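You operate a simulated robot arm through the tools that you are given. There is no shell and no other tool. Be economical: measure what you need, move in short steps, check, and stop when the job is done.

Carry out the task below with a simulated two-armed robot. There is one attempt and no reset: what you move stays moved.

## Task
On the top of the model bench, fold the filter cloth in half.

It is judged by the outcome, as a careful person would: the job done as asked, and still so three seconds after it is handed in. It fails if anything else is knocked over, pushed out of place, dropped, spilled or broken. Flat cloth is picked up by pressing the open fingertips on it (5 to 10 N) and closing them slowly along it; thin cloth reads only 2 to 8 mm in the jaws.

## Robot
Two 7-joint arms with two-finger parallel grippers on one trunk, on a base that drives. Base frame: it is fixed to the floor where the robot stands at the start and does not move with it; the origin is under the middle of the robot, x ahead of it, y to its left, z up; the surface under the hand at the start is at about z = 0.85. Units: m, rad, N and s.
The left shoulder is at the start at [0.05, 0.209, 1.146], the right one opposite. With the tool pointing down near the work surface each hand reaches from about 0.28 to 0.92 m from the robot's upright axis, wherever it stands, measured 20 degrees to its own side. Places, roughly: filter cloth [0.7, -0.1, 0.9]; top of the model bench [0.7, 0.4, 0.8]. Payload 4.4 kg a hand.
The TCP of each hand is the grasp point between the finger pads, 0.023 m short of the fingertips. In the tool frame z runs along the fingers and y along their closing line. The gripper opens to 0.094 m. The fingers are 0.038 m wide and 0.01 m thick; the gripper's body (0.054 by 0.096 m) begins 0.039 m behind the TCP.
Orientation is that of the tool frame in the base frame, as a unit quaternion [w, x, y, z]. With the fingers straight down and closing along the base's y, the tool's x points along the base's -x, its y along +y and its z along -z.

## Interface
- The arms move only by the tool servo_tool. It takes "left_series", "right_series" or both (then of equal length, played together; a hand with none holds still); each is one flat list of numbers, 7 for each row, row after row: the finger opening in m, from 0 to 0.094, then the shift along the tool's x, y, z in m, then the turn, a rotation vector about the tool's x, y, z in rad. In form: [gripper, tx, ty, tz, ax, ay, az, gripper, tx, ty, tz, ax, ay, az, ...]. A call has 1 to 12 rows; each row shifts and turns the commanded pose from where the row before left it, along the tool's axes as they then stand. Rows are played at 5 a second. More than 0.05 m and 0.15 rad between two rows, or a gripper value outside its range, and nothing of the call is played. Where a pose cannot be reached the arm comes as near as it can. A force on the tool above 40 N (or 10 N above the force at the start of the call, whichever is more), or a blocked arm, ends the call early, and 0.2 s more pass. Each finger travels about 0.108 m/s and halts on what it meets, pressing with about 26 N; the grip force reading is that of the motor and also rises with nothing between the fingers. The clock runs only during rows and for 0.2 s after the last one: add rows that do not move to give the fingers time. The reply holds the time, the measured pose of the TCP, the force on the tool along the base axes, the opening and the grip force, in the units named above and with some noise, with the torque about the TCP (base axes, N m) and any sound that the robot's microphone picked up.
- Cameras (640 x 400 px; columns grow to the right, rows downward): "scene" is now at [0.1512, -0.0114, 1.3164]; the picture's right is [-0.13, -0.99, 0.00], its down [-0.52, 0.07, -0.85] and it looks along [0.85, -0.11, -0.52] (base axes); focal length 262 px, centre (320, 200). "left" rides on the left gripper at [0.086, -0.016, -0.074] in its tool frame; the picture's right is [0.18, 0.98, 0.00], its down [-0.58, 0.11, -0.81] and it looks along [-0.79, 0.15, 0.59] (tool axes); focal length 243 px, centre (320, 200). "right" rides on the right gripper at [0.086, 0.016, -0.074] in its tool frame; the picture's right is [-0.18, 0.98, 0.00], its down [-0.58, -0.11, -0.81] and it looks along [-0.79, -0.15, 0.59] (tool axes); focal length 243 px, centre (320, 200). There is no depth. A picture from a camera that has moved, and an enlarged one, comes with that camera's place and axes in the base frame and with its lens. The place of the scene camera against the robot may be out by one fixed shift of up to 0.012 m in any direction.
- grab_frame(camera): a new picture of that camera. It takes no simulated time.
- lift_body(by): slides the trunk up (or, below 0, down) by that many m; the arms and the scene camera ride with it, the base frame stays. It gives what a move gives, with no picture.
- base_move(legs): drives the robot by 1 to 6 legs, each [ahead, left, turn to the left] in m, m and rad, along the robot's own axes; the way and the turn of a leg run together, so that a leg with both is an arc; at most 1.5 m and 3.142 rad a leg. The arms and the cameras ride along, it lands a little off, and it stops where it bumps. It gives what a move gives.
- turn_head(pan, tilt): turns the head with the scene camera to pan (to the left, within 1.396 rad either way) and tilt (down, from -0.506 to 1.204), counted from straight ahead of the robot. It gives what a move gives.
- inspect(camera, box): a new picture of the part [left, top, right, bottom] of that camera's present view, enlarged. It takes no simulated time.
- finish_job(): hands the job in; it is judged then, once.

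Go step by step. Nothing tells you exact positions but the pictures and the camera data: compare them with the known pose of the tool, close in by small moves and look again before you grip or let go. The budget is 120 turns and 100 pictures, counting those below and the enlarged ones. Unless the task says otherwise, let go and move clear before handing in, and close with one line.

The tools are called after "Call:" as a command line: name --argument value ..., lists and objects as JSON in quotes. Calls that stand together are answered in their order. servo_tool: Moves the arms, as the interface text tells. Its arguments: {"type":"object","properties":{"left_series":{"type":"array","items":{"type":"number"}},"right_series":{"type":"array","items":{"type":"number"}}},"required":[]} The other tools are called the same way: lift_body (by) slides the trunk up or down; base_move (legs) drives the base; turn_head (pan, tilt) turns the head that bears the scene camera; grab_frame (camera) takes a picture; inspect (camera, box) takes an enlarged picture of a part of a camera's view; finish_job () hands the job in.

At the start:

```text
clock: 0.0
left_tool_pos: [0.6263, 0.171, 1.0583]
left_ee_rot: [0.0, 0.0, 1.0, -0.001]
left_contact_force: [-0.1, -0.2, -0.3]
left_torque: [0.01, 0.03, -0.01]
left_opening: 0.0941
left_grasp_force: 0.0
right_tool_pos: [0.55, -0.4201, 1.0713]
right_ee_rot: [0.0, 0.001, 1.0, 0.0]
right_contact_force: [1.0, 0.1, 0.2]
right_torque: [0.02, 0.02, 0.02]
right_opening: 0.0941
right_grasp_force: 0.1
trunk travel left (down, up): [-0.225, 0.338]
robot x, y, heading: [-0.0031, -0.0027, 0.006]
head pan, tilt: [-0.131, 0.548]
```

scene: 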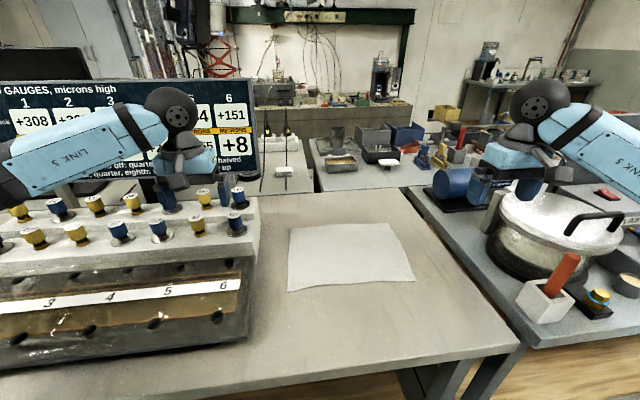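
right: 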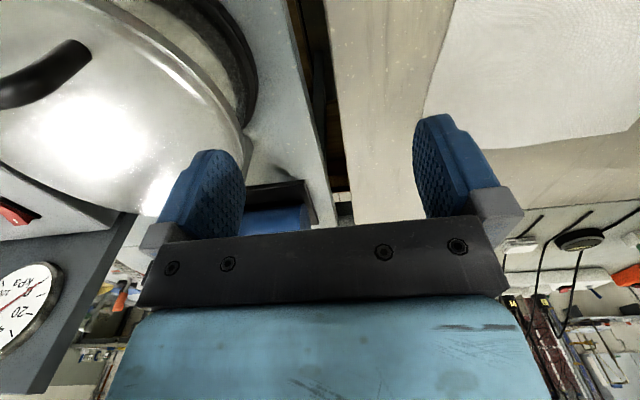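
left: 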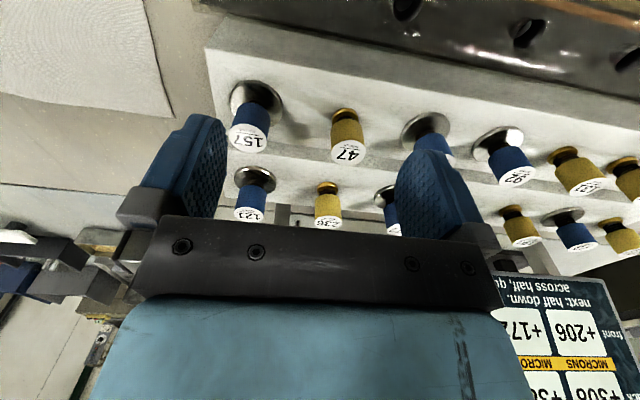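

I see the cloth flat on the bench, roughly x 0.54–0.77 and y −0.29–0.01, with the gauge fixture to its left (edge near y 0.09). I'll look closer at the cloth and at the fixture before moving.

Call:
inspect --camera "scene" --box '[230, 190, 470, 340]'

Call:
inspect --camera "scene" --box '[0, 70, 270, 240]'

```text
2.67 times, centred on (350, 265) of scene
camera zoom: at [0.1512, -0.0114, 1.3164], right [-0.13, -0.99, 0.0], down [-0.52, 0.07, -0.85], along [0.85, -0.11, -0.52], focal length 700 px, centre (240, 27)
```

zoom: 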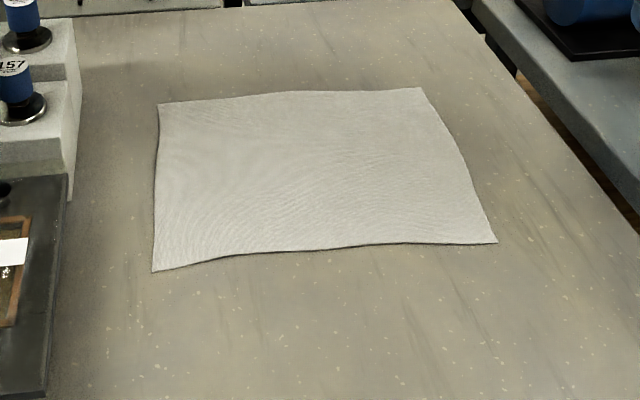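

```text
2.35 times, centred on (135, 155) of scene
camera zoom: at [0.1512, -0.0114, 1.3164], right [-0.13, -0.99, 0.0], down [-0.52, 0.07, -0.85], along [0.85, -0.11, -0.52], focal length 617 px, centre (755, 306)
```

zoom: 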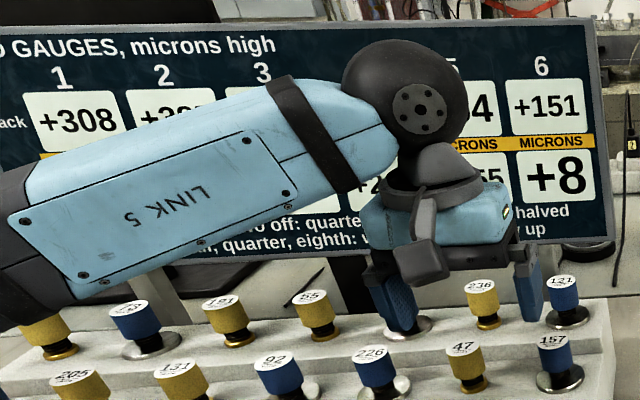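

The cloth is clear of the fixture by about 9 cm. My plan is to take the two far corners, one in each hand, and fold that edge back toward the robot onto the near edge. First I move both hands above the far corners, staying high.

Call:
servo_tool --left_series '[0.06, -0.0227, -0.0343, 0, 0, 0, 0, 0.06, -0.0227, -0.0343, 0, 0, 0, 0, 0.06, -0.0227, -0.0343, 0, 0, 0, 0, 0.06, -0.0227, -0.0343, 0, 0, 0, 0, 0.06, -0.0227, -0.0343, 0, 0, 0, 0, 0.06, -0.0227, -0.0343, 0, 0, 0, 0, 0.04, 0, 0, 0.03, 0, 0, 0, 0.04, 0, 0, 0.03, 0, 0, 0]' --right_series '[0.06, -0.033, 0.0263, 0, 0, 0, 0, 0.06, -0.033, 0.0263, 0, 0, 0, 0, 0.06, -0.033, 0.0263, 0, 0, 0, 0, 0.06, -0.033, 0.0263, 0, 0, 0, 0, 0.06, -0.033, 0.0263, 0, 0, 0, 0, 0.06, -0.033, 0.0263, 0, 0, 0, 0, 0.04, 0, 0, 0.03, 0, 0, 0, 0.04, 0, 0, 0.04, 0, 0, 0]'

Call:
grab_frame --camera "scene"

Call:
grab_frame --camera "left"

Call:
grab_frame --camera "right"

```text
clock: 1.8
left_tool_pos: [0.7655, -0.0363, 0.9989]
left_ee_rot: [0.001, 0.0, 1.0, 0.0]
left_contact_force: [-0.5, 0.4, -0.1]
left_torque: [0.02, 0.02, -0.03]
left_opening: 0.04
left_grasp_force: 0.0
right_tool_pos: [0.7492, -0.2622, 1.0012]
right_ee_rot: [-0.001, 0.0, 1.0, 0.0]
right_contact_force: [-0.7, 0.4, 0.4]
right_torque: [-0.03, 0.04, 0.01]
right_opening: 0.04
right_grasp_force: 0.1
trunk travel left (down, up): [-0.225, 0.338]
robot x, y, heading: [-0.0009, 0.003, 0.002]
head pan, tilt: [-0.131, 0.548]
```

```text
94 pictures are left
camera scene: at [0.1523, -0.0121, 1.3163], right [-0.13, -0.99, 0.0], down [-0.52, 0.07, -0.85], along [0.85, -0.11, -0.52], focal length 262 px, centre (320, 200)
```

scene: 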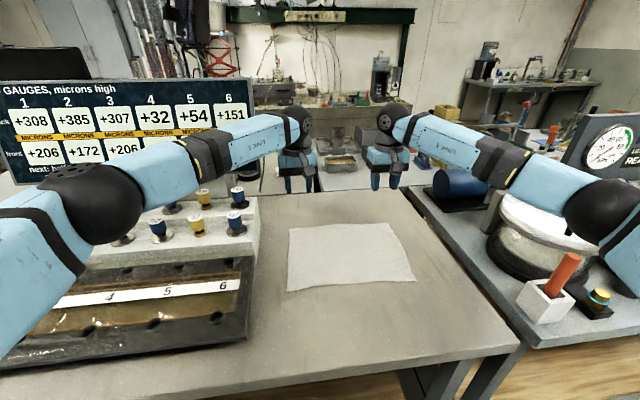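

```text
93 pictures are left
camera left: at [0.6785, -0.053, 1.0743], right [-0.18, 0.98, 0.0], down [0.58, 0.11, 0.81], along [0.79, 0.15, -0.59], focal length 243 px, centre (320, 200)
```

left: 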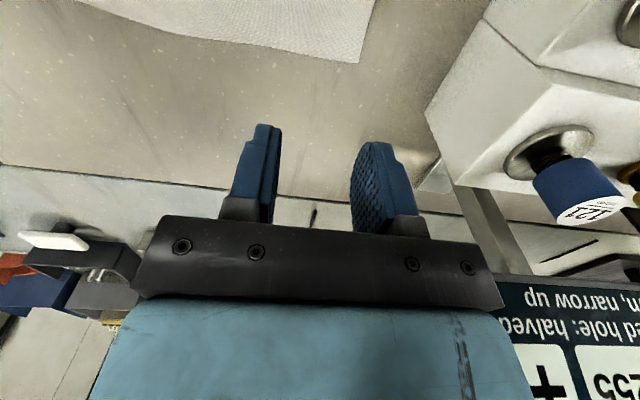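

```text
92 pictures are left
camera right: at [0.6616, -0.2461, 1.0758], right [0.18, 0.98, 0.0], down [0.58, -0.11, 0.81], along [0.79, -0.15, -0.59], focal length 243 px, centre (320, 200)
```

right: 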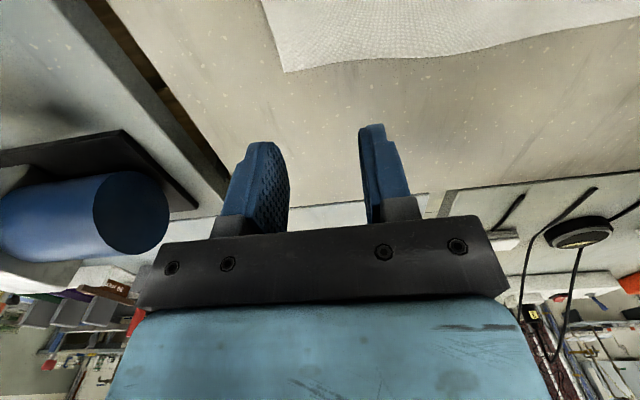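

Both views agree: the far corners are at about [0.772, −0.002] and [0.764, −0.297], with the surface near z 0.85. I'll lower both hands to just above the cloth and shift the right one a little forward.

Call:
servo_tool --left_series '[0.04, 0, 0, 0.035, 0, 0, 0, 0.04, 0, 0, 0.035, 0, 0, 0, 0.04, 0, 0, 0.035, 0, 0, 0, 0.04, 0, 0, 0.01, 0, 0, 0]' --right_series '[0.04, -0.008, 0, 0.035, 0, 0, 0, 0.04, 0, 0, 0.035, 0, 0, 0, 0.04, 0, 0, 0.035, 0, 0, 0, 0.04, 0, 0, 0.012, 0, 0, 0]'

Call:
grab_frame --camera "left"

Call:
grab_frame --camera "right"

Call:
inspect --camera "scene" --box '[230, 150, 470, 300]'

```text
clock: 2.8
left_tool_pos: [0.7633, -0.0352, 0.8838]
left_ee_rot: [0.0, 0.0, 1.0, 0.0]
left_contact_force: [-0.1, -0.1, 0.8]
left_torque: [-0.01, -0.04, -0.01]
left_opening: 0.0401
left_grasp_force: 0.0
right_tool_pos: [0.7553, -0.262, 0.8843]
right_ee_rot: [0.0, 0.0, 1.0, 0.0]
right_contact_force: [0.2, 0.3, 0.5]
right_torque: [0.03, 0.02, -0.01]
right_opening: 0.0401
right_grasp_force: 0.0
trunk travel left (down, up): [-0.225, 0.338]
robot x, y, heading: [-0.0029, -0.0045, -0.003]
head pan, tilt: [-0.131, 0.548]
```

```text
91 pictures are left
camera left: at [0.676, -0.0519, 0.9593], right [-0.18, 0.98, 0.0], down [0.58, 0.11, 0.81], along [0.79, 0.15, -0.59], focal length 243 px, centre (320, 200)
```

left: 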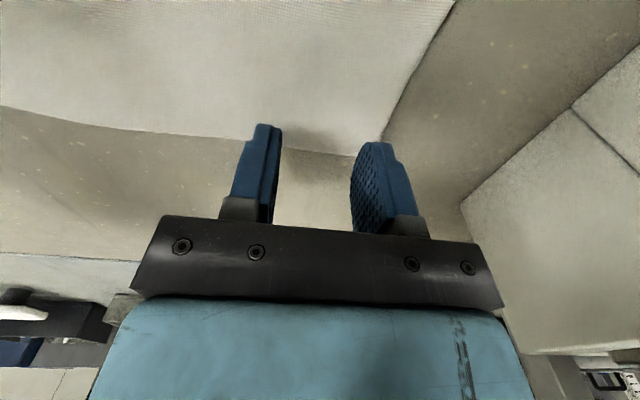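

```text
90 pictures are left
camera right: at [0.6684, -0.2457, 0.9592], right [0.18, 0.98, 0.0], down [0.58, -0.11, 0.81], along [0.79, -0.15, -0.59], focal length 243 px, centre (320, 200)
```

right: 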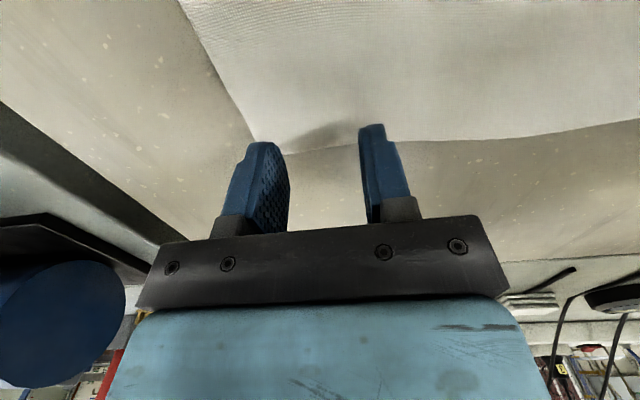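

```text
2.67 times, centred on (350, 225) of scene
camera zoom: at [0.1508, -0.0115, 1.3165], right [-0.13, -0.99, 0.0], down [-0.52, 0.07, -0.85], along [0.85, -0.11, -0.52], focal length 700 px, centre (240, 133)
```

zoom: 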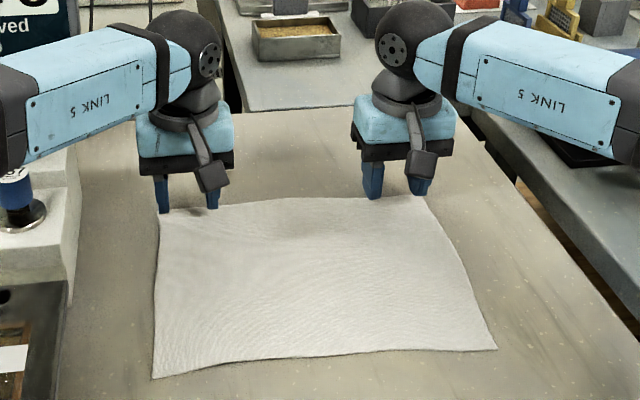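

The fingertips sit over the cloth just inside the far corners. I'll nudge the right hand back 6 mm and press down gently in small steps.

Call:
servo_tool --left_series '[0.04, 0, -0.002, 0.004, 0, 0, 0, 0.04, 0, 0, 0.003, 0, 0, 0, 0.04, 0, 0, 0.002, 0, 0, 0, 0.04, 0, 0, 0, 0, 0, 0]' --right_series '[0.04, 0.006, 0.002, 0.004, 0, 0, 0, 0.04, 0, 0, 0.003, 0, 0, 0, 0.04, 0, 0, 0.002, 0, 0, 0, 0.04, 0, 0, 0, 0, 0, 0]'

```text
clock: 3.8
left_tool_pos: [0.7637, -0.0376, 0.8747]
left_ee_rot: [0.0, 0.0, 1.0, 0.0]
left_contact_force: [0.1, -0.1, 1.3]
left_torque: [0.05, -0.01, -0.01]
left_opening: 0.04
left_grasp_force: 0.2
right_tool_pos: [0.749, -0.26, 0.8746]
right_ee_rot: [-0.001, -0.001, 1.0, 0.0]
right_contact_force: [-0.1, -0.3, 0.3]
right_torque: [0.0, 0.02, -0.02]
right_opening: 0.0401
right_grasp_force: 0.1
trunk travel left (down, up): [-0.225, 0.338]
robot x, y, heading: [0.0015, -0.003, 0.003]
head pan, tilt: [-0.131, 0.548]
```

Call:
servo_tool --left_series '[0.04, 0, 0, 0.002, 0, 0, 0, 0.04, 0, 0, 0, 0, 0, 0]' --right_series '[0.04, 0, 0, 0.002, 0, 0, 0, 0.04, 0, 0, 0, 0, 0, 0]'

```text
clock: 4.4
left_tool_pos: [0.7625, -0.0374, 0.8741]
left_ee_rot: [0.001, 0.0, 1.0, 0.0]
left_contact_force: [1.4, -1.8, 7.7]
left_torque: [0.06, -0.03, -0.02]
left_opening: 0.0401
left_grasp_force: 0.1
right_tool_pos: [0.7492, -0.2597, 0.8744]
right_ee_rot: [0.001, 0.0, 1.0, 0.001]
right_contact_force: [1.7, -0.3, 3.6]
right_torque: [-0.02, -0.02, 0.03]
right_opening: 0.04
right_grasp_force: 0.1
trunk travel left (down, up): [-0.225, 0.338]
robot x, y, heading: [0.0018, 0.0017, 0.006]
head pan, tilt: [-0.131, 0.548]
```

Both hands are now in contact, at 7.7 N on the left and 3.6 N on the right. I'll press the right a touch more and close both slowly along the cloth.

Call:
servo_tool --left_series '[0.04, 0, 0, 0, 0, 0, 0, 0.035, 0, 0, 0, 0, 0, 0, 0.03, 0, 0, 0, 0, 0, 0, 0.025, 0, 0, 0, 0, 0, 0, 0.02, 0, 0, 0, 0, 0, 0, 0.015, 0, 0, 0, 0, 0, 0, 0.01, 0, 0, 0, 0, 0, 0, 0.005, 0, 0, 0, 0, 0, 0, 0, 0, 0, 0, 0, 0, 0, 0, 0, 0, 0, 0, 0, 0]' --right_series '[0.04, 0, 0, 0.001, 0, 0, 0, 0.035, 0, 0, 0, 0, 0, 0, 0.03, 0, 0, 0, 0, 0, 0, 0.025, 0, 0, 0, 0, 0, 0, 0.02, 0, 0, 0, 0, 0, 0, 0.015, 0, 0, 0, 0, 0, 0, 0.01, 0, 0, 0, 0, 0, 0, 0.005, 0, 0, 0, 0, 0, 0, 0, 0, 0, 0, 0, 0, 0, 0, 0, 0, 0, 0, 0, 0]'

Call:
grab_frame --camera "left"

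Call:
grab_frame --camera "right"

Call:
inspect --camera "scene" --box '[230, 150, 470, 300]'

```text
clock: 6.6
left_tool_pos: [0.7624, -0.0365, 0.874]
left_ee_rot: [0.0, 0.0, 1.0, -0.001]
left_contact_force: [-0.8, -0.5, 4.0]
left_torque: [-0.02, 0.05, 0.01]
left_opening: 0.0022
left_grasp_force: 25.7
right_tool_pos: [0.75, -0.2599, 0.8742]
right_ee_rot: [0.001, 0.0, 1.0, -0.001]
right_contact_force: [-0.4, -0.3, 13.8]
right_torque: [-0.06, 0.05, 0.02]
right_opening: 0.0022
right_grasp_force: 26.0
trunk travel left (down, up): [-0.225, 0.338]
robot x, y, heading: [-0.0014, 0.0007, 0.0]
head pan, tilt: [-0.131, 0.548]
```

```text
88 pictures are left
camera left: at [0.6746, -0.0535, 0.9505], right [-0.18, 0.98, 0.0], down [0.58, 0.11, 0.81], along [0.79, 0.15, -0.59], focal length 243 px, centre (320, 200)
```

left: 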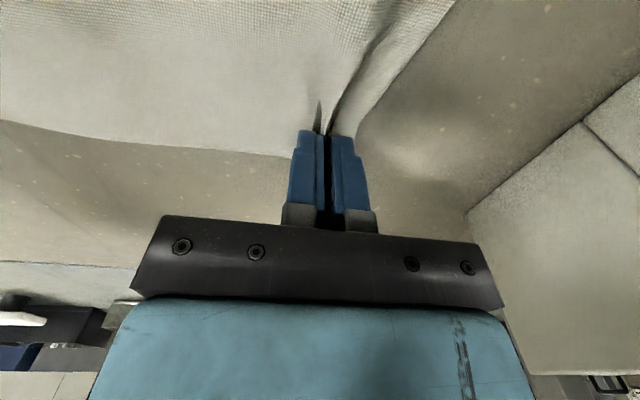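

```text
87 pictures are left
camera right: at [0.6614, -0.2432, 0.9489], right [0.18, 0.98, 0.0], down [0.58, -0.11, 0.81], along [0.79, -0.15, -0.59], focal length 243 px, centre (320, 200)
```

right: 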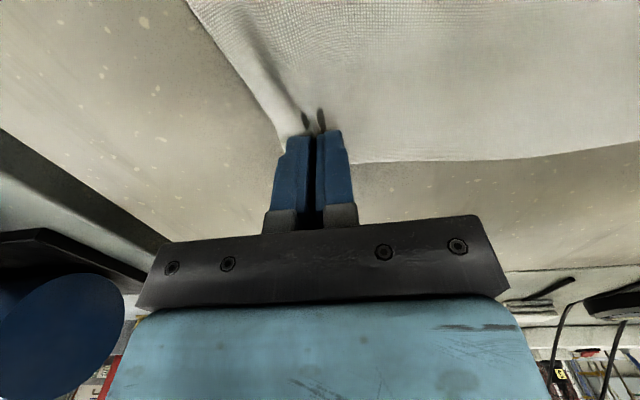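

```text
2.67 times, centred on (350, 225) of scene
camera zoom: at [0.1489, -0.011, 1.3167], right [-0.13, -0.99, 0.0], down [-0.52, 0.07, -0.85], along [0.85, -0.11, -0.52], focal length 700 px, centre (240, 133)
```

zoom: 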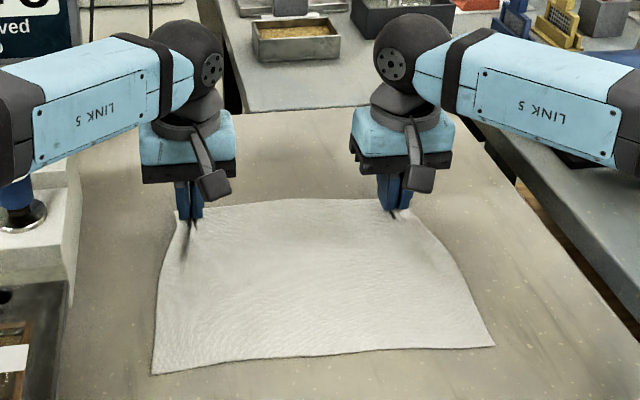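

Both corners now have a ridge pinched in the jaws. I'll lift 4 cm, drawing slightly toward the robot, to check the hold.

Call:
servo_tool --left_series '[0, 0.005, 0, -0.015, 0, 0, 0, 0, 0.005, 0, -0.015, 0, 0, 0, 0, 0.005, 0, -0.015, 0, 0, 0]' --right_series '[0, 0.005, 0, -0.015, 0, 0, 0, 0, 0.005, 0, -0.015, 0, 0, 0, 0, 0.005, 0, -0.015, 0, 0, 0]'

Call:
inspect --camera "scene" --box '[230, 150, 470, 300]'

```text
clock: 7.4
left_tool_pos: [0.7474, -0.0374, 0.9186]
left_ee_rot: [-0.001, 0.001, 1.0, 0.0]
left_contact_force: [-0.6, -0.9, 0.0]
left_torque: [-0.02, -0.01, 0.0]
left_opening: 0.0018
left_grasp_force: 26.0
right_tool_pos: [0.7335, -0.2592, 0.9169]
right_ee_rot: [0.0, 0.001, 1.0, 0.0]
right_contact_force: [0.1, 0.5, 0.2]
right_torque: [0.05, -0.03, 0.03]
right_opening: 0.0021
right_grasp_force: 26.4
trunk travel left (down, up): [-0.225, 0.338]
robot x, y, heading: [0.0003, -0.0004, 0.002]
head pan, tilt: [-0.131, 0.548]
```

```text
2.67 times, centred on (350, 225) of scene
camera zoom: at [0.1505, -0.0113, 1.3164], right [-0.13, -0.99, 0.0], down [-0.52, 0.07, -0.85], along [0.85, -0.11, -0.52], focal length 700 px, centre (240, 133)
```

zoom: 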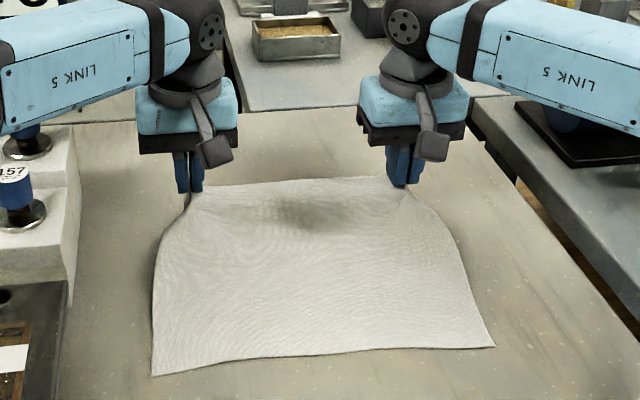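

The hold is good on both sides and the far edge lifts evenly. I'll carry both corners up and back over the fold line (about x 0.65), tilting the fingers forward slightly.

Call:
servo_tool --left_series '[0, 0.0137, 0.0015, -0.0092, 0, 0, 0, 0, 0.0137, 0.0015, -0.0092, 0, 0, 0, 0, 0.015, 0.0015, -0.0065, 0, 0, 0, 0, 0.015, 0.0015, -0.0065, 0, 0, 0, 0, 0.0175, 0.0015, -0.0035, 0, 0, 0, 0, 0.0175, 0.0015, -0.0035, 0, 0, 0, 0, 0, 0, 0, 0, -0.15, 0, 0, 0, 0, 0, 0, -0.15, 0, 0, 0, 0, 0, 0, -0.15, 0]' --right_series '[0, 0.0137, 0.002, -0.0092, 0, 0, 0, 0, 0.0137, 0.002, -0.0092, 0, 0, 0, 0, 0.015, 0.002, -0.0065, 0, 0, 0, 0, 0.015, 0.002, -0.0065, 0, 0, 0, 0, 0.0175, 0.002, -0.0035, 0, 0, 0, 0, 0.0175, 0.002, -0.0035, 0, 0, 0, 0, 0, 0, 0, 0, -0.15, 0, 0, 0, 0, 0, 0, -0.15, 0, 0, 0, 0, 0, 0, -0.15, 0]'

Call:
inspect --camera "scene" --box '[230, 150, 470, 300]'

Call:
grab_frame --camera "left"

```text
clock: 9.4
left_tool_pos: [0.6541, -0.0289, 0.9571]
left_ee_rot: [0.224, 0.0, 0.975, -0.001]
left_contact_force: [-0.1, 1.0, -0.4]
left_torque: [0.0, 0.04, 0.0]
left_opening: 0.002
left_grasp_force: 25.6
right_tool_pos: [0.6421, -0.2485, 0.9557]
right_ee_rot: [0.224, 0.0, 0.975, 0.0]
right_contact_force: [-0.2, 0.5, -0.2]
right_torque: [0.04, 0.02, 0.02]
right_opening: 0.0027
right_grasp_force: 26.0
trunk travel left (down, up): [-0.225, 0.338]
robot x, y, heading: [-0.0023, 0.0018, -0.004]
head pan, tilt: [-0.131, 0.548]
```

```text
2.67 times, centred on (350, 225) of scene
camera zoom: at [0.1507, -0.0117, 1.3165], right [-0.13, -0.99, 0.0], down [-0.52, 0.07, -0.85], along [0.85, -0.11, -0.52], focal length 700 px, centre (240, 133)
```

zoom: 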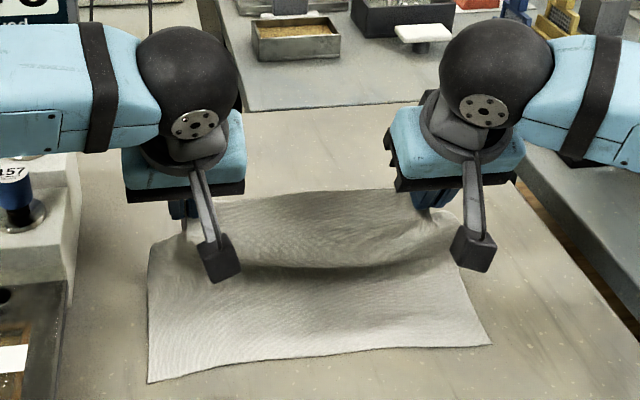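

```text
83 pictures are left
camera left: at [0.5445, -0.0452, 0.9877], right [-0.17, 0.98, -0.08], down [0.17, 0.11, 0.98], along [0.97, 0.15, -0.19], focal length 243 px, centre (320, 200)
```

left: 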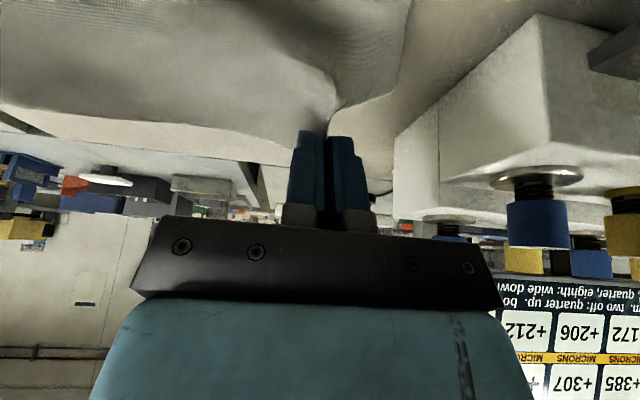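

The cloth is following cleanly, with the edge standing above the fold line. Next I'll bring both hands down and back to the near edge.

Call:
servo_tool --left_series '[0, 0.0201, 0.0006, -0.0031, 0, 0, 0, 0, 0.0201, 0.0006, -0.0031, 0, 0, 0, 0, 0.0178, 0.0006, 0.0025, 0, 0, 0, 0, 0.0178, 0.0006, 0.0025, 0, 0, 0, 0, 0.0147, 0.0006, 0.0051, 0, 0, 0, 0, 0.0147, 0.0006, 0.0051, 0, 0, 0]' --right_series '[0, 0.0201, 0.001, -0.0031, 0, 0, 0, 0, 0.0201, 0.001, -0.0031, 0, 0, 0, 0, 0.0178, 0.001, 0.0025, 0, 0, 0, 0, 0.0178, 0.001, 0.0025, 0, 0, 0, 0, 0.0147, 0.001, 0.0051, 0, 0, 0, 0, 0.0147, 0.001, 0.0051, 0, 0, 0]'

Call:
inspect --camera "scene" --box '[230, 170, 470, 320]'

Call:
grab_frame --camera "left"

Call:
grab_frame --camera "right"

```text
clock: 10.8
left_tool_pos: [0.5662, -0.024, 0.9022]
left_ee_rot: [0.224, 0.001, 0.975, 0.0]
left_contact_force: [-0.7, -0.4, 0.0]
left_torque: [-0.03, 0.01, 0.02]
left_opening: 0.002
left_grasp_force: 25.8
right_tool_pos: [0.5508, -0.2422, 0.9006]
right_ee_rot: [0.223, 0.001, 0.975, 0.0]
right_contact_force: [-0.2, -0.2, 0.2]
right_torque: [0.01, -0.02, 0.04]
right_opening: 0.0021
right_grasp_force: 26.2
trunk travel left (down, up): [-0.225, 0.338]
robot x, y, heading: [-0.0001, -0.0039, -0.001]
head pan, tilt: [-0.131, 0.548]
```

```text
2.67 times, centred on (350, 245) of scene
camera zoom: at [0.151, -0.0115, 1.3164], right [-0.13, -0.99, 0.0], down [-0.52, 0.07, -0.85], along [0.85, -0.11, -0.52], focal length 700 px, centre (240, 80)
```

zoom: 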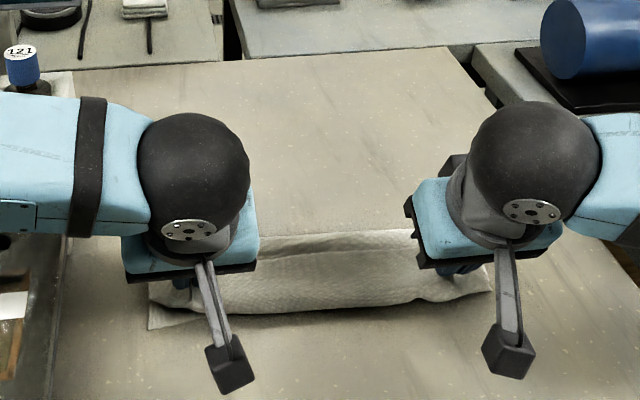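

```text
81 pictures are left
camera left: at [0.4543, -0.0412, 0.9334], right [-0.17, 0.98, -0.08], down [0.17, 0.11, 0.98], along [0.97, 0.15, -0.19], focal length 243 px, centre (320, 200)
```

left: 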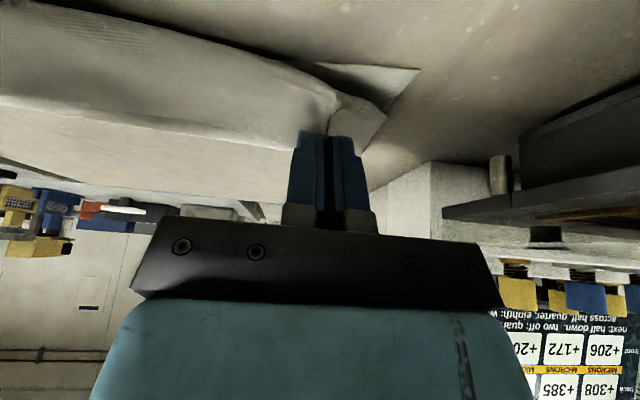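

```text
80 pictures are left
camera right: at [0.4405, -0.2259, 0.9311], right [0.17, 0.98, 0.08], down [0.17, -0.11, 0.98], along [0.97, -0.15, -0.19], focal length 243 px, centre (320, 200)
```

right: 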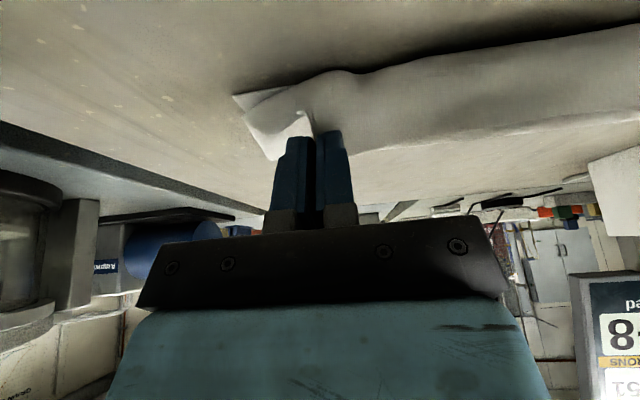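

The edge is back over the near side, but the gripped strip still points forward, so the middle bulges toward me. I'll tilt the fingers further forward, keeping the camera clear of the bench, to turn that strip. Then I'll lower and ease forward a little.

Call:
servo_tool --left_series '[0, 0, 0, 0, 0, -0.1, 0, 0, 0, 0, 0, 0, -0.1, 0, 0, 0, 0, 0, 0, -0.1, 0, 0, -0.001, 0, 0.006, 0, 0, 0, 0, 0, 0, 0, 0, 0, 0]' --right_series '[0, 0, 0, 0, 0, -0.1, 0, 0, 0, 0, 0, 0, -0.1, 0, 0, 0, 0, 0, 0, -0.1, 0, 0, -0.001, 0, 0.006, 0, 0, 0, 0, 0, 0, 0, 0, 0, 0]'

Call:
grab_frame --camera "left"

Call:
inspect --camera "scene" --box '[230, 170, 470, 320]'

```text
clock: 12.0
left_tool_pos: [0.5699, -0.0242, 0.8989]
left_ee_rot: [0.367, 0.0, 0.93, 0.0]
left_contact_force: [0.2, -0.1, -0.2]
left_torque: [0.04, 0.0, 0.0]
left_opening: 0.0018
left_grasp_force: 26.3
right_tool_pos: [0.555, -0.2425, 0.8975]
right_ee_rot: [0.366, 0.0, 0.93, 0.001]
right_contact_force: [0.1, 0.2, 0.1]
right_torque: [0.0, 0.0, -0.01]
right_opening: 0.0022
right_grasp_force: 25.8
trunk travel left (down, up): [-0.225, 0.338]
robot x, y, heading: [0.0048, -0.0008, -0.001]
head pan, tilt: [-0.131, 0.548]
```

```text
79 pictures are left
camera left: at [0.4552, -0.0414, 0.8959], right [-0.13, 0.98, -0.13], down [-0.12, 0.11, 0.99], along [0.98, 0.15, 0.11], focal length 243 px, centre (320, 200)
```

left: 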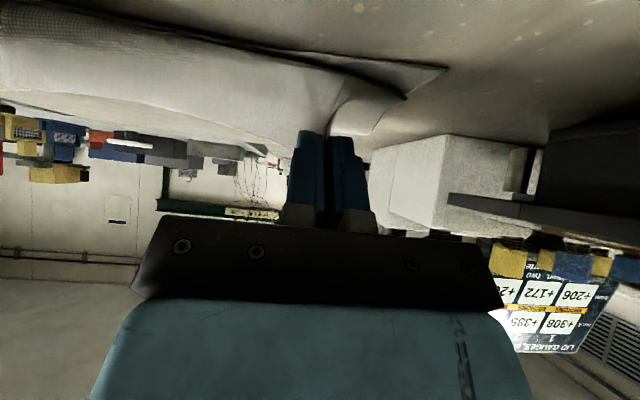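

```text
2.67 times, centred on (350, 245) of scene
camera zoom: at [0.1509, -0.0115, 1.3164], right [-0.13, -0.99, 0.0], down [-0.52, 0.07, -0.85], along [0.85, -0.11, -0.52], focal length 700 px, centre (240, 80)
```

zoom: 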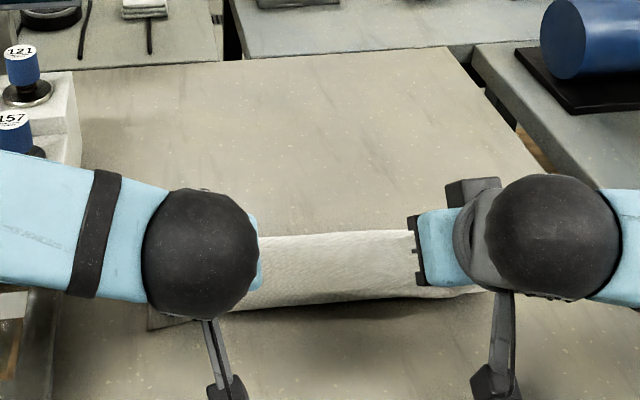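

The strip is turned a bit more. I'll lower about a centimetre, open slowly, and back the hands out along their fingers.

Call:
servo_tool --left_series '[0, -0.001, 0, 0.006, 0, 0, 0, 0, -0.001, 0, 0.006, 0, 0, 0, 0.008, 0, 0, 0, 0, 0, 0, 0.016, 0, 0, 0, 0, 0, 0, 0.024, 0, 0, 0, 0, 0, 0, 0.03, 0, 0, -0.008, 0, 0, 0, 0.03, 0, 0, -0.02, 0, 0, 0, 0.03, 0, 0, -0.03, 0, 0, 0, 0.03, 0, 0, -0.04, 0, 0, 0]' --right_series '[0, -0.001, 0, 0.006, 0, 0, 0, 0, -0.001, 0, 0.006, 0, 0, 0, 0.008, 0, 0, 0, 0, 0, 0, 0.016, 0, 0, 0, 0, 0, 0, 0.024, 0, 0, 0, 0, 0, 0, 0.03, 0, 0, -0.008, 0, 0, 0, 0.03, 0, 0, -0.02, 0, 0, 0, 0.03, 0, 0, -0.03, 0, 0, 0, 0.03, 0, 0, -0.04, 0, 0, 0]'

Call:
grab_frame --camera "left"

Call:
grab_frame --camera "right"

Call:
inspect --camera "scene" --box '[230, 170, 470, 320]'

```text
clock: 14.0
left_tool_pos: [0.5114, -0.0231, 0.9637]
left_ee_rot: [0.365, 0.0, 0.931, 0.0]
left_contact_force: [-0.6, -0.2, -0.2]
left_torque: [0.0, 0.0, 0.01]
left_opening: 0.0299
left_grasp_force: 0.0
right_tool_pos: [0.4979, -0.2412, 0.9638]
right_ee_rot: [0.368, -0.001, 0.93, 0.001]
right_contact_force: [-0.7, 0.5, 0.4]
right_torque: [0.03, -0.03, 0.03]
right_opening: 0.03
right_grasp_force: 0.1
trunk travel left (down, up): [-0.225, 0.338]
robot x, y, heading: [-0.0006, -0.0001, 0.003]
head pan, tilt: [-0.131, 0.548]
```

```text
77 pictures are left
camera left: at [0.3969, -0.041, 0.9608], right [-0.13, 0.98, -0.13], down [-0.13, 0.11, 0.99], along [0.98, 0.15, 0.11], focal length 243 px, centre (320, 200)
```

left: 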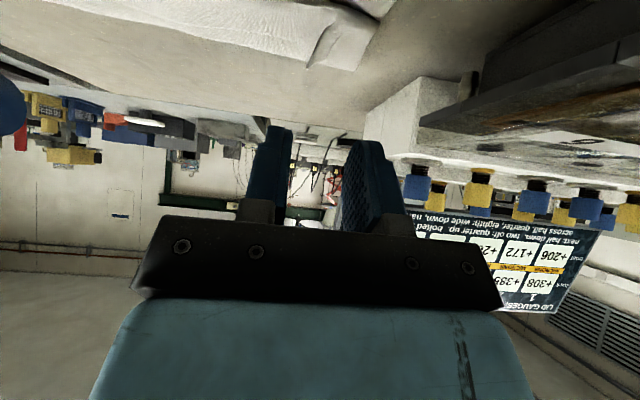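

```text
76 pictures are left
camera right: at [0.3838, -0.2257, 0.9586], right [0.13, 0.98, 0.13], down [-0.13, -0.11, 0.99], along [0.98, -0.15, 0.11], focal length 243 px, centre (320, 200)
```

right: 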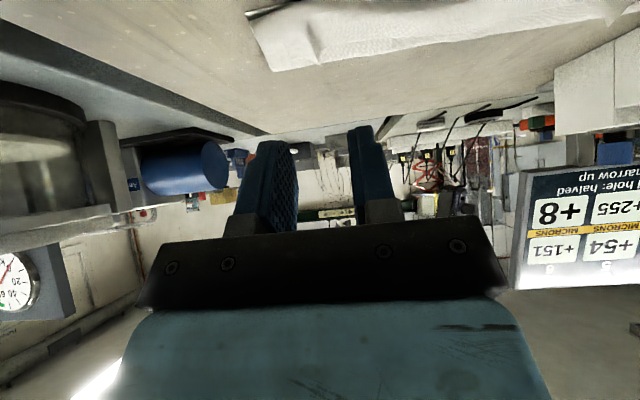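

```text
2.67 times, centred on (350, 245) of scene
camera zoom: at [0.1496, -0.0114, 1.3165], right [-0.13, -0.99, 0.0], down [-0.52, 0.07, -0.85], along [0.85, -0.11, -0.52], focal length 700 px, centre (240, 80)
```

zoom: 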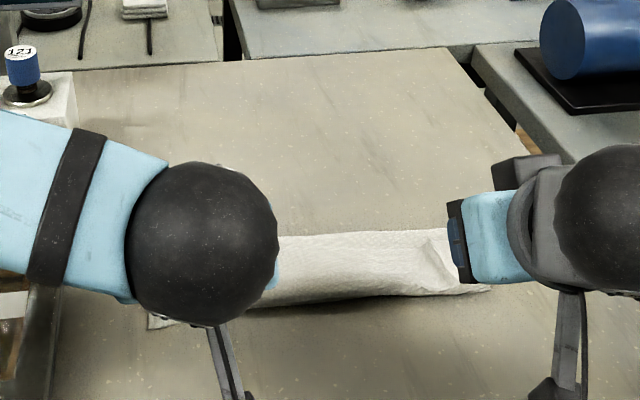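

Released. I'll raise both hands, straighten them and spread them apart to see the cloth.

Call:
servo_tool --left_series '[0.03, -0.023, 0, -0.0245, 0, 0, 0, 0.03, -0.023, 0, -0.0245, 0, 0, 0, 0.03, -0.023, 0, -0.0245, 0, 0, 0, 0.03, -0.023, 0, -0.0245, 0, 0, 0, 0.03, 0, 0, 0, 0, 0.15, 0, 0.03, 0, 0.03, 0, 0, 0.15, 0, 0.03, 0, 0.03, 0, 0, 0.15, 0, 0.03, 0, 0.03, 0, 0, 0.15, 0, 0.03, 0, 0.03, 0, 0, 0.15, 0]' --right_series '[0.03, -0.023, 0, -0.0245, 0, 0, 0, 0.03, -0.023, 0, -0.0245, 0, 0, 0, 0.03, -0.023, 0, -0.0245, 0, 0, 0, 0.03, -0.023, 0, -0.0245, 0, 0, 0, 0.03, 0, 0, 0, 0, 0.15, 0, 0.03, 0, -0.025, 0, 0, 0.15, 0, 0.03, 0, -0.025, 0, 0, 0.15, 0, 0.03, 0, -0.025, 0, 0, 0.15, 0, 0.03, 0, -0.025, 0, 0, 0.15, 0]'

Call:
inspect --camera "scene" --box '[230, 170, 470, 320]'

```text
clock: 16.0
left_tool_pos: [0.5136, 0.0966, 1.0974]
left_ee_rot: [-0.001, -0.001, 1.0, 0.0]
left_contact_force: [-0.3, 0.0, -0.4]
left_torque: [0.0, -0.01, -0.02]
left_opening: 0.0299
left_grasp_force: 0.0
right_tool_pos: [0.4993, -0.3416, 1.0965]
right_ee_rot: [-0.002, 0.0, 1.0, -0.001]
right_contact_force: [-0.1, 0.2, -0.5]
right_torque: [-0.03, 0.0, -0.01]
right_opening: 0.0302
right_grasp_force: 0.1
trunk travel left (down, up): [-0.225, 0.338]
robot x, y, heading: [0.0002, -0.003, 0.001]
head pan, tilt: [-0.131, 0.548]
```

```text
2.67 times, centred on (350, 245) of scene
camera zoom: at [0.1519, -0.0108, 1.3163], right [-0.13, -0.99, 0.0], down [-0.52, 0.07, -0.85], along [0.85, -0.11, -0.52], focal length 700 px, centre (240, 80)
```

zoom: 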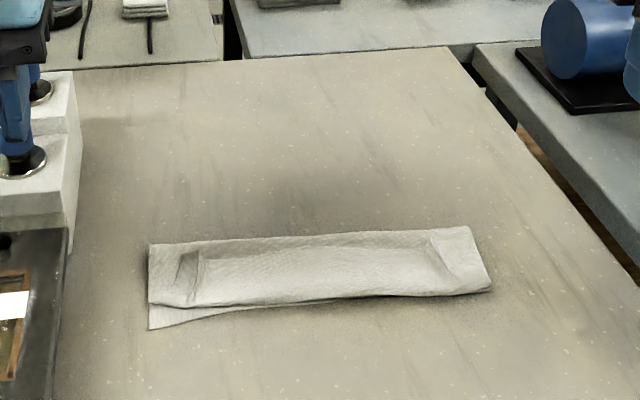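

The cloth is now a strip, narrower than half, so part of the top edge looks turned under or back. I'll zoom in for detail.

Call:
inspect --camera "scene" --box '[275, 240, 355, 300]'

Call:
inspect --camera "scene" --box '[350, 235, 430, 295]'

```text
6.67 times, centred on (315, 270) of scene
camera zoom: at [0.1519, -0.0108, 1.3163], right [-0.13, -0.99, 0.0], down [-0.52, 0.07, -0.85], along [0.85, -0.11, -0.52], focal length 1749 px, centre (353, -267)
```

zoom: 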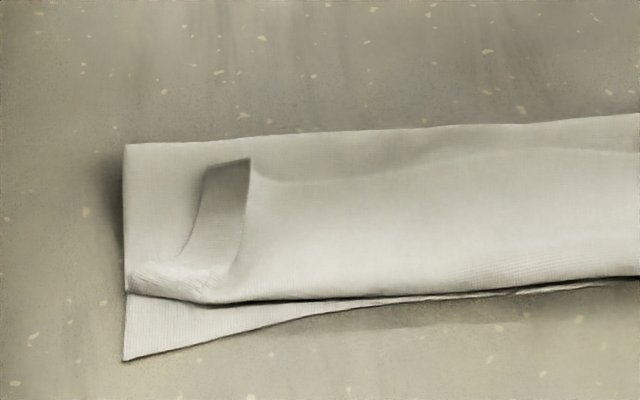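

```text
6.67 times, centred on (390, 265) of scene
camera zoom: at [0.1519, -0.0108, 1.3163], right [-0.13, -0.99, 0.0], down [-0.52, 0.07, -0.85], along [0.85, -0.11, -0.52], focal length 1749 px, centre (-147, -233)
```

zoom: 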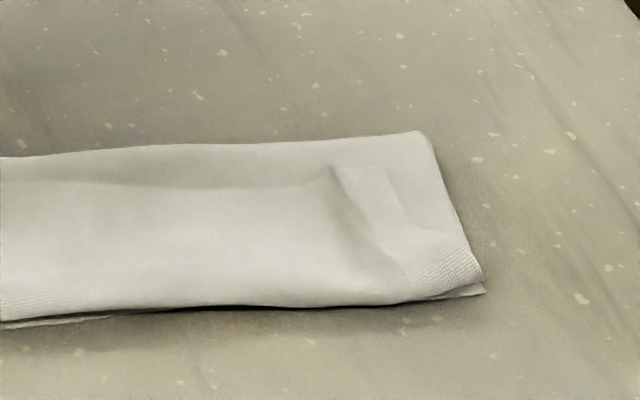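

The top layer is turned back on itself: it goes fold, near side, then back, with its edge lying near the fold line. So I need to re-grip that top edge and redo the fold tighter. I'll bring both hands in for a close view.

Call:
servo_tool --left_series '[0.04, -0.0173, -0.0253, 0.0234, 0, 0, 0, 0.04, -0.0173, -0.0253, 0.0234, 0, 0, 0, 0.04, -0.0173, -0.0253, 0.0234, 0, 0, 0, 0.04, -0.0173, -0.0253, 0.0234, 0, 0, 0, 0.04, -0.0173, -0.0253, 0.0234, 0, 0, 0]' --right_series '[0.04, -0.018, 0.02, 0.0234, 0, 0, 0, 0.04, -0.018, 0.02, 0.0234, 0, 0, 0, 0.04, -0.018, 0.02, 0.0234, 0, 0, 0, 0.04, -0.018, 0.02, 0.0234, 0, 0, 0, 0.04, -0.018, 0.02, 0.0234, 0, 0, 0]'

Call:
grab_frame --camera "left"

Call:
grab_frame --camera "right"

```text
clock: 17.2
left_tool_pos: [0.6, -0.0321, 0.9792]
left_ee_rot: [0.0, -0.001, 1.0, 0.0]
left_contact_force: [0.6, 1.1, 0.0]
left_torque: [-0.01, 0.0, 0.03]
left_opening: 0.0399
left_grasp_force: 0.1
right_tool_pos: [0.5919, -0.2421, 0.9795]
right_ee_rot: [0.0, 0.0, 1.0, -0.001]
right_contact_force: [1.4, 0.1, -0.9]
right_torque: [0.02, -0.01, -0.01]
right_opening: 0.0401
right_grasp_force: 0.0
trunk travel left (down, up): [-0.225, 0.338]
robot x, y, heading: [-0.0001, -0.002, -0.008]
head pan, tilt: [-0.131, 0.548]
```

```text
71 pictures are left
camera left: at [0.5143, -0.0487, 1.0561], right [-0.18, 0.98, 0.0], down [0.58, 0.11, 0.81], along [0.79, 0.15, -0.59], focal length 243 px, centre (320, 200)
```

left: 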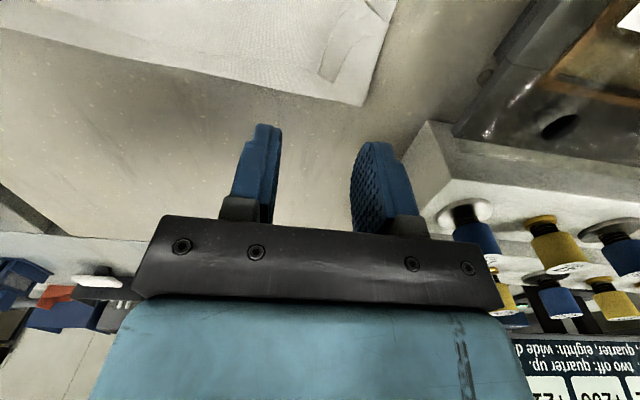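

```text
70 pictures are left
camera right: at [0.5046, -0.2251, 1.0542], right [0.18, 0.98, 0.0], down [0.58, -0.11, 0.81], along [0.79, -0.15, -0.59], focal length 243 px, centre (320, 200)
```

right: 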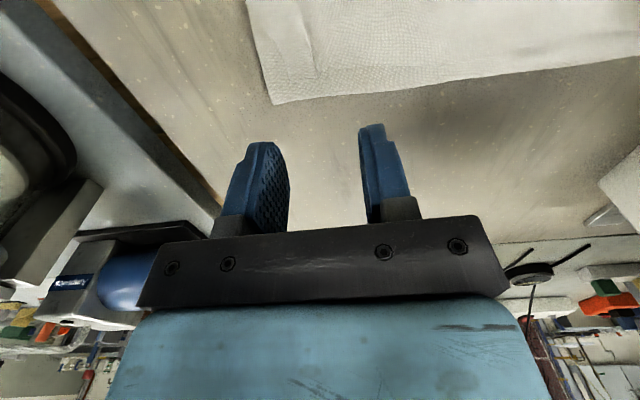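

Call:
inspect --camera "left" --box '[200, 0, 420, 130]'

Call:
inspect --camera "right" --box '[220, 0, 440, 130]'

```text
2.91 times, centred on (310, 65) of left
camera zoom: at [0.5143, -0.0487, 1.0561], right [-0.18, 0.98, 0.0], down [0.58, 0.11, 0.81], along [0.79, 0.15, -0.59], focal length 706 px, centre (349, 593)
```

zoom: 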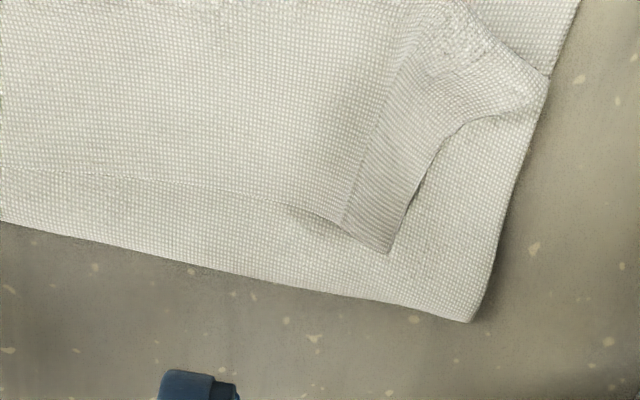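

```text
2.91 times, centred on (330, 65) of right
camera zoom: at [0.5046, -0.2251, 1.0542], right [0.18, 0.98, 0.0], down [0.58, -0.11, 0.81], along [0.79, -0.15, -0.59], focal length 706 px, centre (291, 593)
```

zoom: 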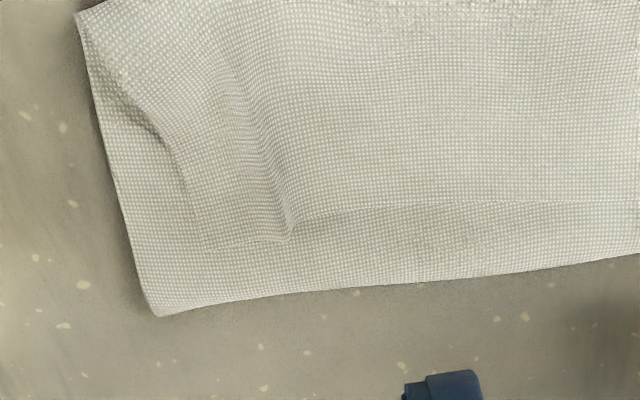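

The close views show it clearly: the flap's edge corners are at about [0.617, −0.018] and [0.603, −0.269], just short of the fold line. I'll lower onto them with only a small overlap.

Call:
servo_tool --left_series '[0.04, -0.008, -0.003, 0.03, 0, 0, 0, 0.04, 0, 0, 0.03, 0, 0, 0, 0.04, 0, 0, 0.025, 0, 0, 0, 0.04, 0, 0, 0.009, 0, 0, 0, 0.04, 0, 0, 0, 0, 0, 0]' --right_series '[0.04, -0.011, -0.004, 0.03, 0, 0, 0, 0.04, 0, 0, 0.03, 0, 0, 0, 0.04, 0, 0, 0.025, 0, 0, 0, 0.04, 0, 0, 0.009, 0, 0, 0, 0.04, 0, 0, 0, 0, 0, 0]'

Call:
inspect --camera "left" --box '[180, 0, 480, 230]'

Call:
inspect --camera "right" --box '[160, 0, 460, 230]'

```text
clock: 18.4
left_tool_pos: [0.6083, -0.034, 0.8851]
left_ee_rot: [0.0, 0.0, 1.0, -0.001]
left_contact_force: [-0.2, 1.0, -0.2]
left_torque: [0.0, 0.0, 0.0]
left_opening: 0.04
left_grasp_force: 0.0
right_tool_pos: [0.6005, -0.2468, 0.8839]
right_ee_rot: [-0.001, -0.001, 1.0, 0.0]
right_contact_force: [-0.2, 0.0, -0.5]
right_torque: [0.01, 0.02, 0.0]
right_opening: 0.0399
right_grasp_force: 0.1
trunk travel left (down, up): [-0.225, 0.338]
robot x, y, heading: [0.0008, -0.0021, 0.0]
head pan, tilt: [-0.131, 0.548]
```

```text
1.74 times, centred on (330, 115) of left
camera zoom: at [0.5209, -0.0516, 0.9617], right [-0.18, 0.98, 0.0], down [0.58, 0.11, 0.81], along [0.79, 0.15, -0.59], focal length 422 px, centre (303, 348)
```

zoom: 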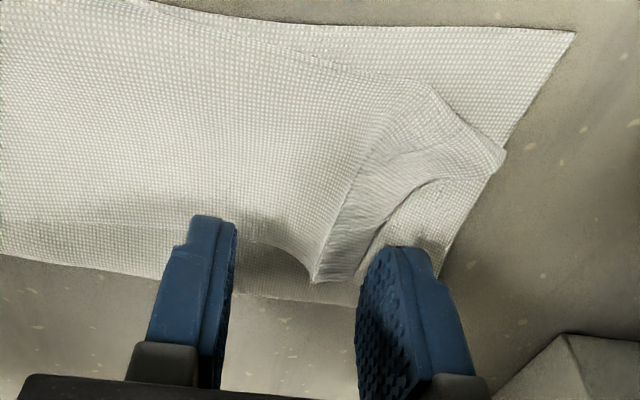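

```text
1.74 times, centred on (310, 115) of right
camera zoom: at [0.5137, -0.23, 0.9594], right [0.18, 0.98, 0.0], down [0.58, -0.11, 0.81], along [0.79, -0.15, -0.59], focal length 422 px, centre (337, 348)
```

zoom: 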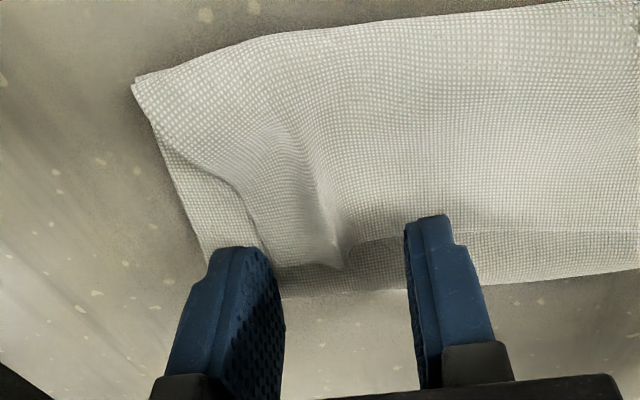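

The existing pleats stand up right between the fingers, which suits a light pinch. I'll lower to a few millimetres above the bottom layer and close slowly on the pleats.

Call:
servo_tool --left_series '[0.04, -0.004, 0.004, 0.004, 0, 0, 0, 0.04, 0, 0, 0.0035, 0, 0, 0, 0.032, 0, 0, 0, 0, 0, 0, 0.024, 0, 0, 0, 0, 0, 0, 0.016, 0, 0, 0, 0, 0, 0, 0.008, 0, 0, 0, 0, 0, 0, 0, 0, 0, 0, 0, 0, 0, 0, 0, 0, 0, 0, 0, 0]' --right_series '[0.04, -0.002, 0, 0.004, 0, 0, 0, 0.04, 0, 0, 0.003, 0, 0, 0, 0.032, 0, 0, 0, 0, 0, 0, 0.024, 0, 0, 0, 0, 0, 0, 0.016, 0, 0, 0, 0, 0, 0, 0.008, 0, 0, 0, 0, 0, 0, 0, 0, 0, 0, 0, 0, 0, 0, 0, 0, 0, 0, 0, 0]'

Call:
inspect --camera "left" --box '[180, 0, 480, 230]'

Call:
inspect --camera "right" --box '[160, 0, 460, 230]'

```text
clock: 20.2
left_tool_pos: [0.6118, -0.0313, 0.8794]
left_ee_rot: [0.0, 0.0, 1.0, 0.0]
left_contact_force: [-0.3, -5.6, 1.4]
left_torque: [-0.13, 0.03, 0.06]
left_opening: 0.0028
left_grasp_force: 25.9
right_tool_pos: [0.6019, -0.2448, 0.8786]
right_ee_rot: [0.0, 0.001, 1.0, 0.0]
right_contact_force: [0.7, 4.9, 1.1]
right_torque: [0.11, 0.01, 0.02]
right_opening: 0.0019
right_grasp_force: 25.2
trunk travel left (down, up): [-0.225, 0.338]
robot x, y, heading: [0.0045, -0.0029, -0.002]
head pan, tilt: [-0.131, 0.548]
```

```text
1.74 times, centred on (330, 115) of left
camera zoom: at [0.5246, -0.0472, 0.9554], right [-0.18, 0.98, 0.0], down [0.58, 0.11, 0.81], along [0.79, 0.15, -0.59], focal length 422 px, centre (303, 348)
```

zoom: 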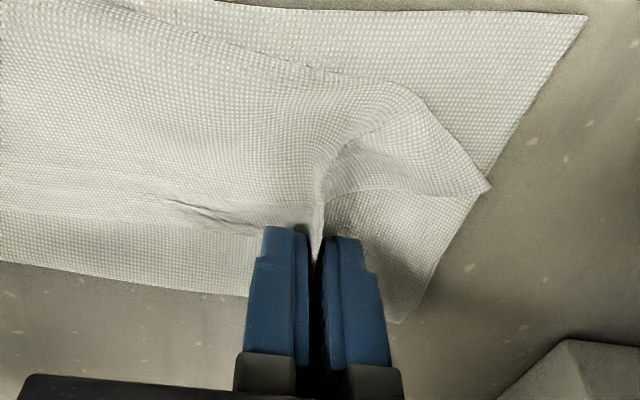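

```text
1.74 times, centred on (310, 115) of right
camera zoom: at [0.5153, -0.2294, 0.9533], right [0.18, 0.98, 0.0], down [0.58, -0.11, 0.81], along [0.79, -0.15, -0.59], focal length 422 px, centre (337, 348)
```

zoom: 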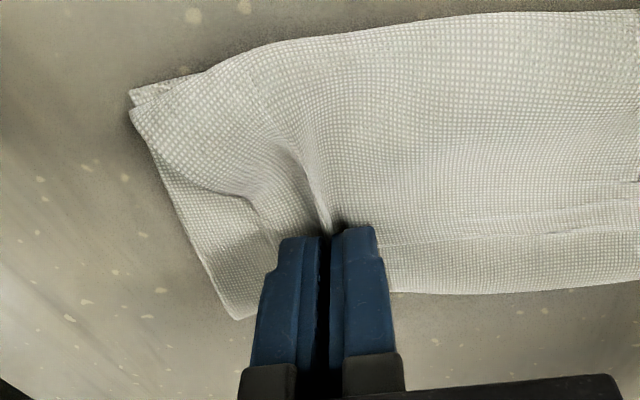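

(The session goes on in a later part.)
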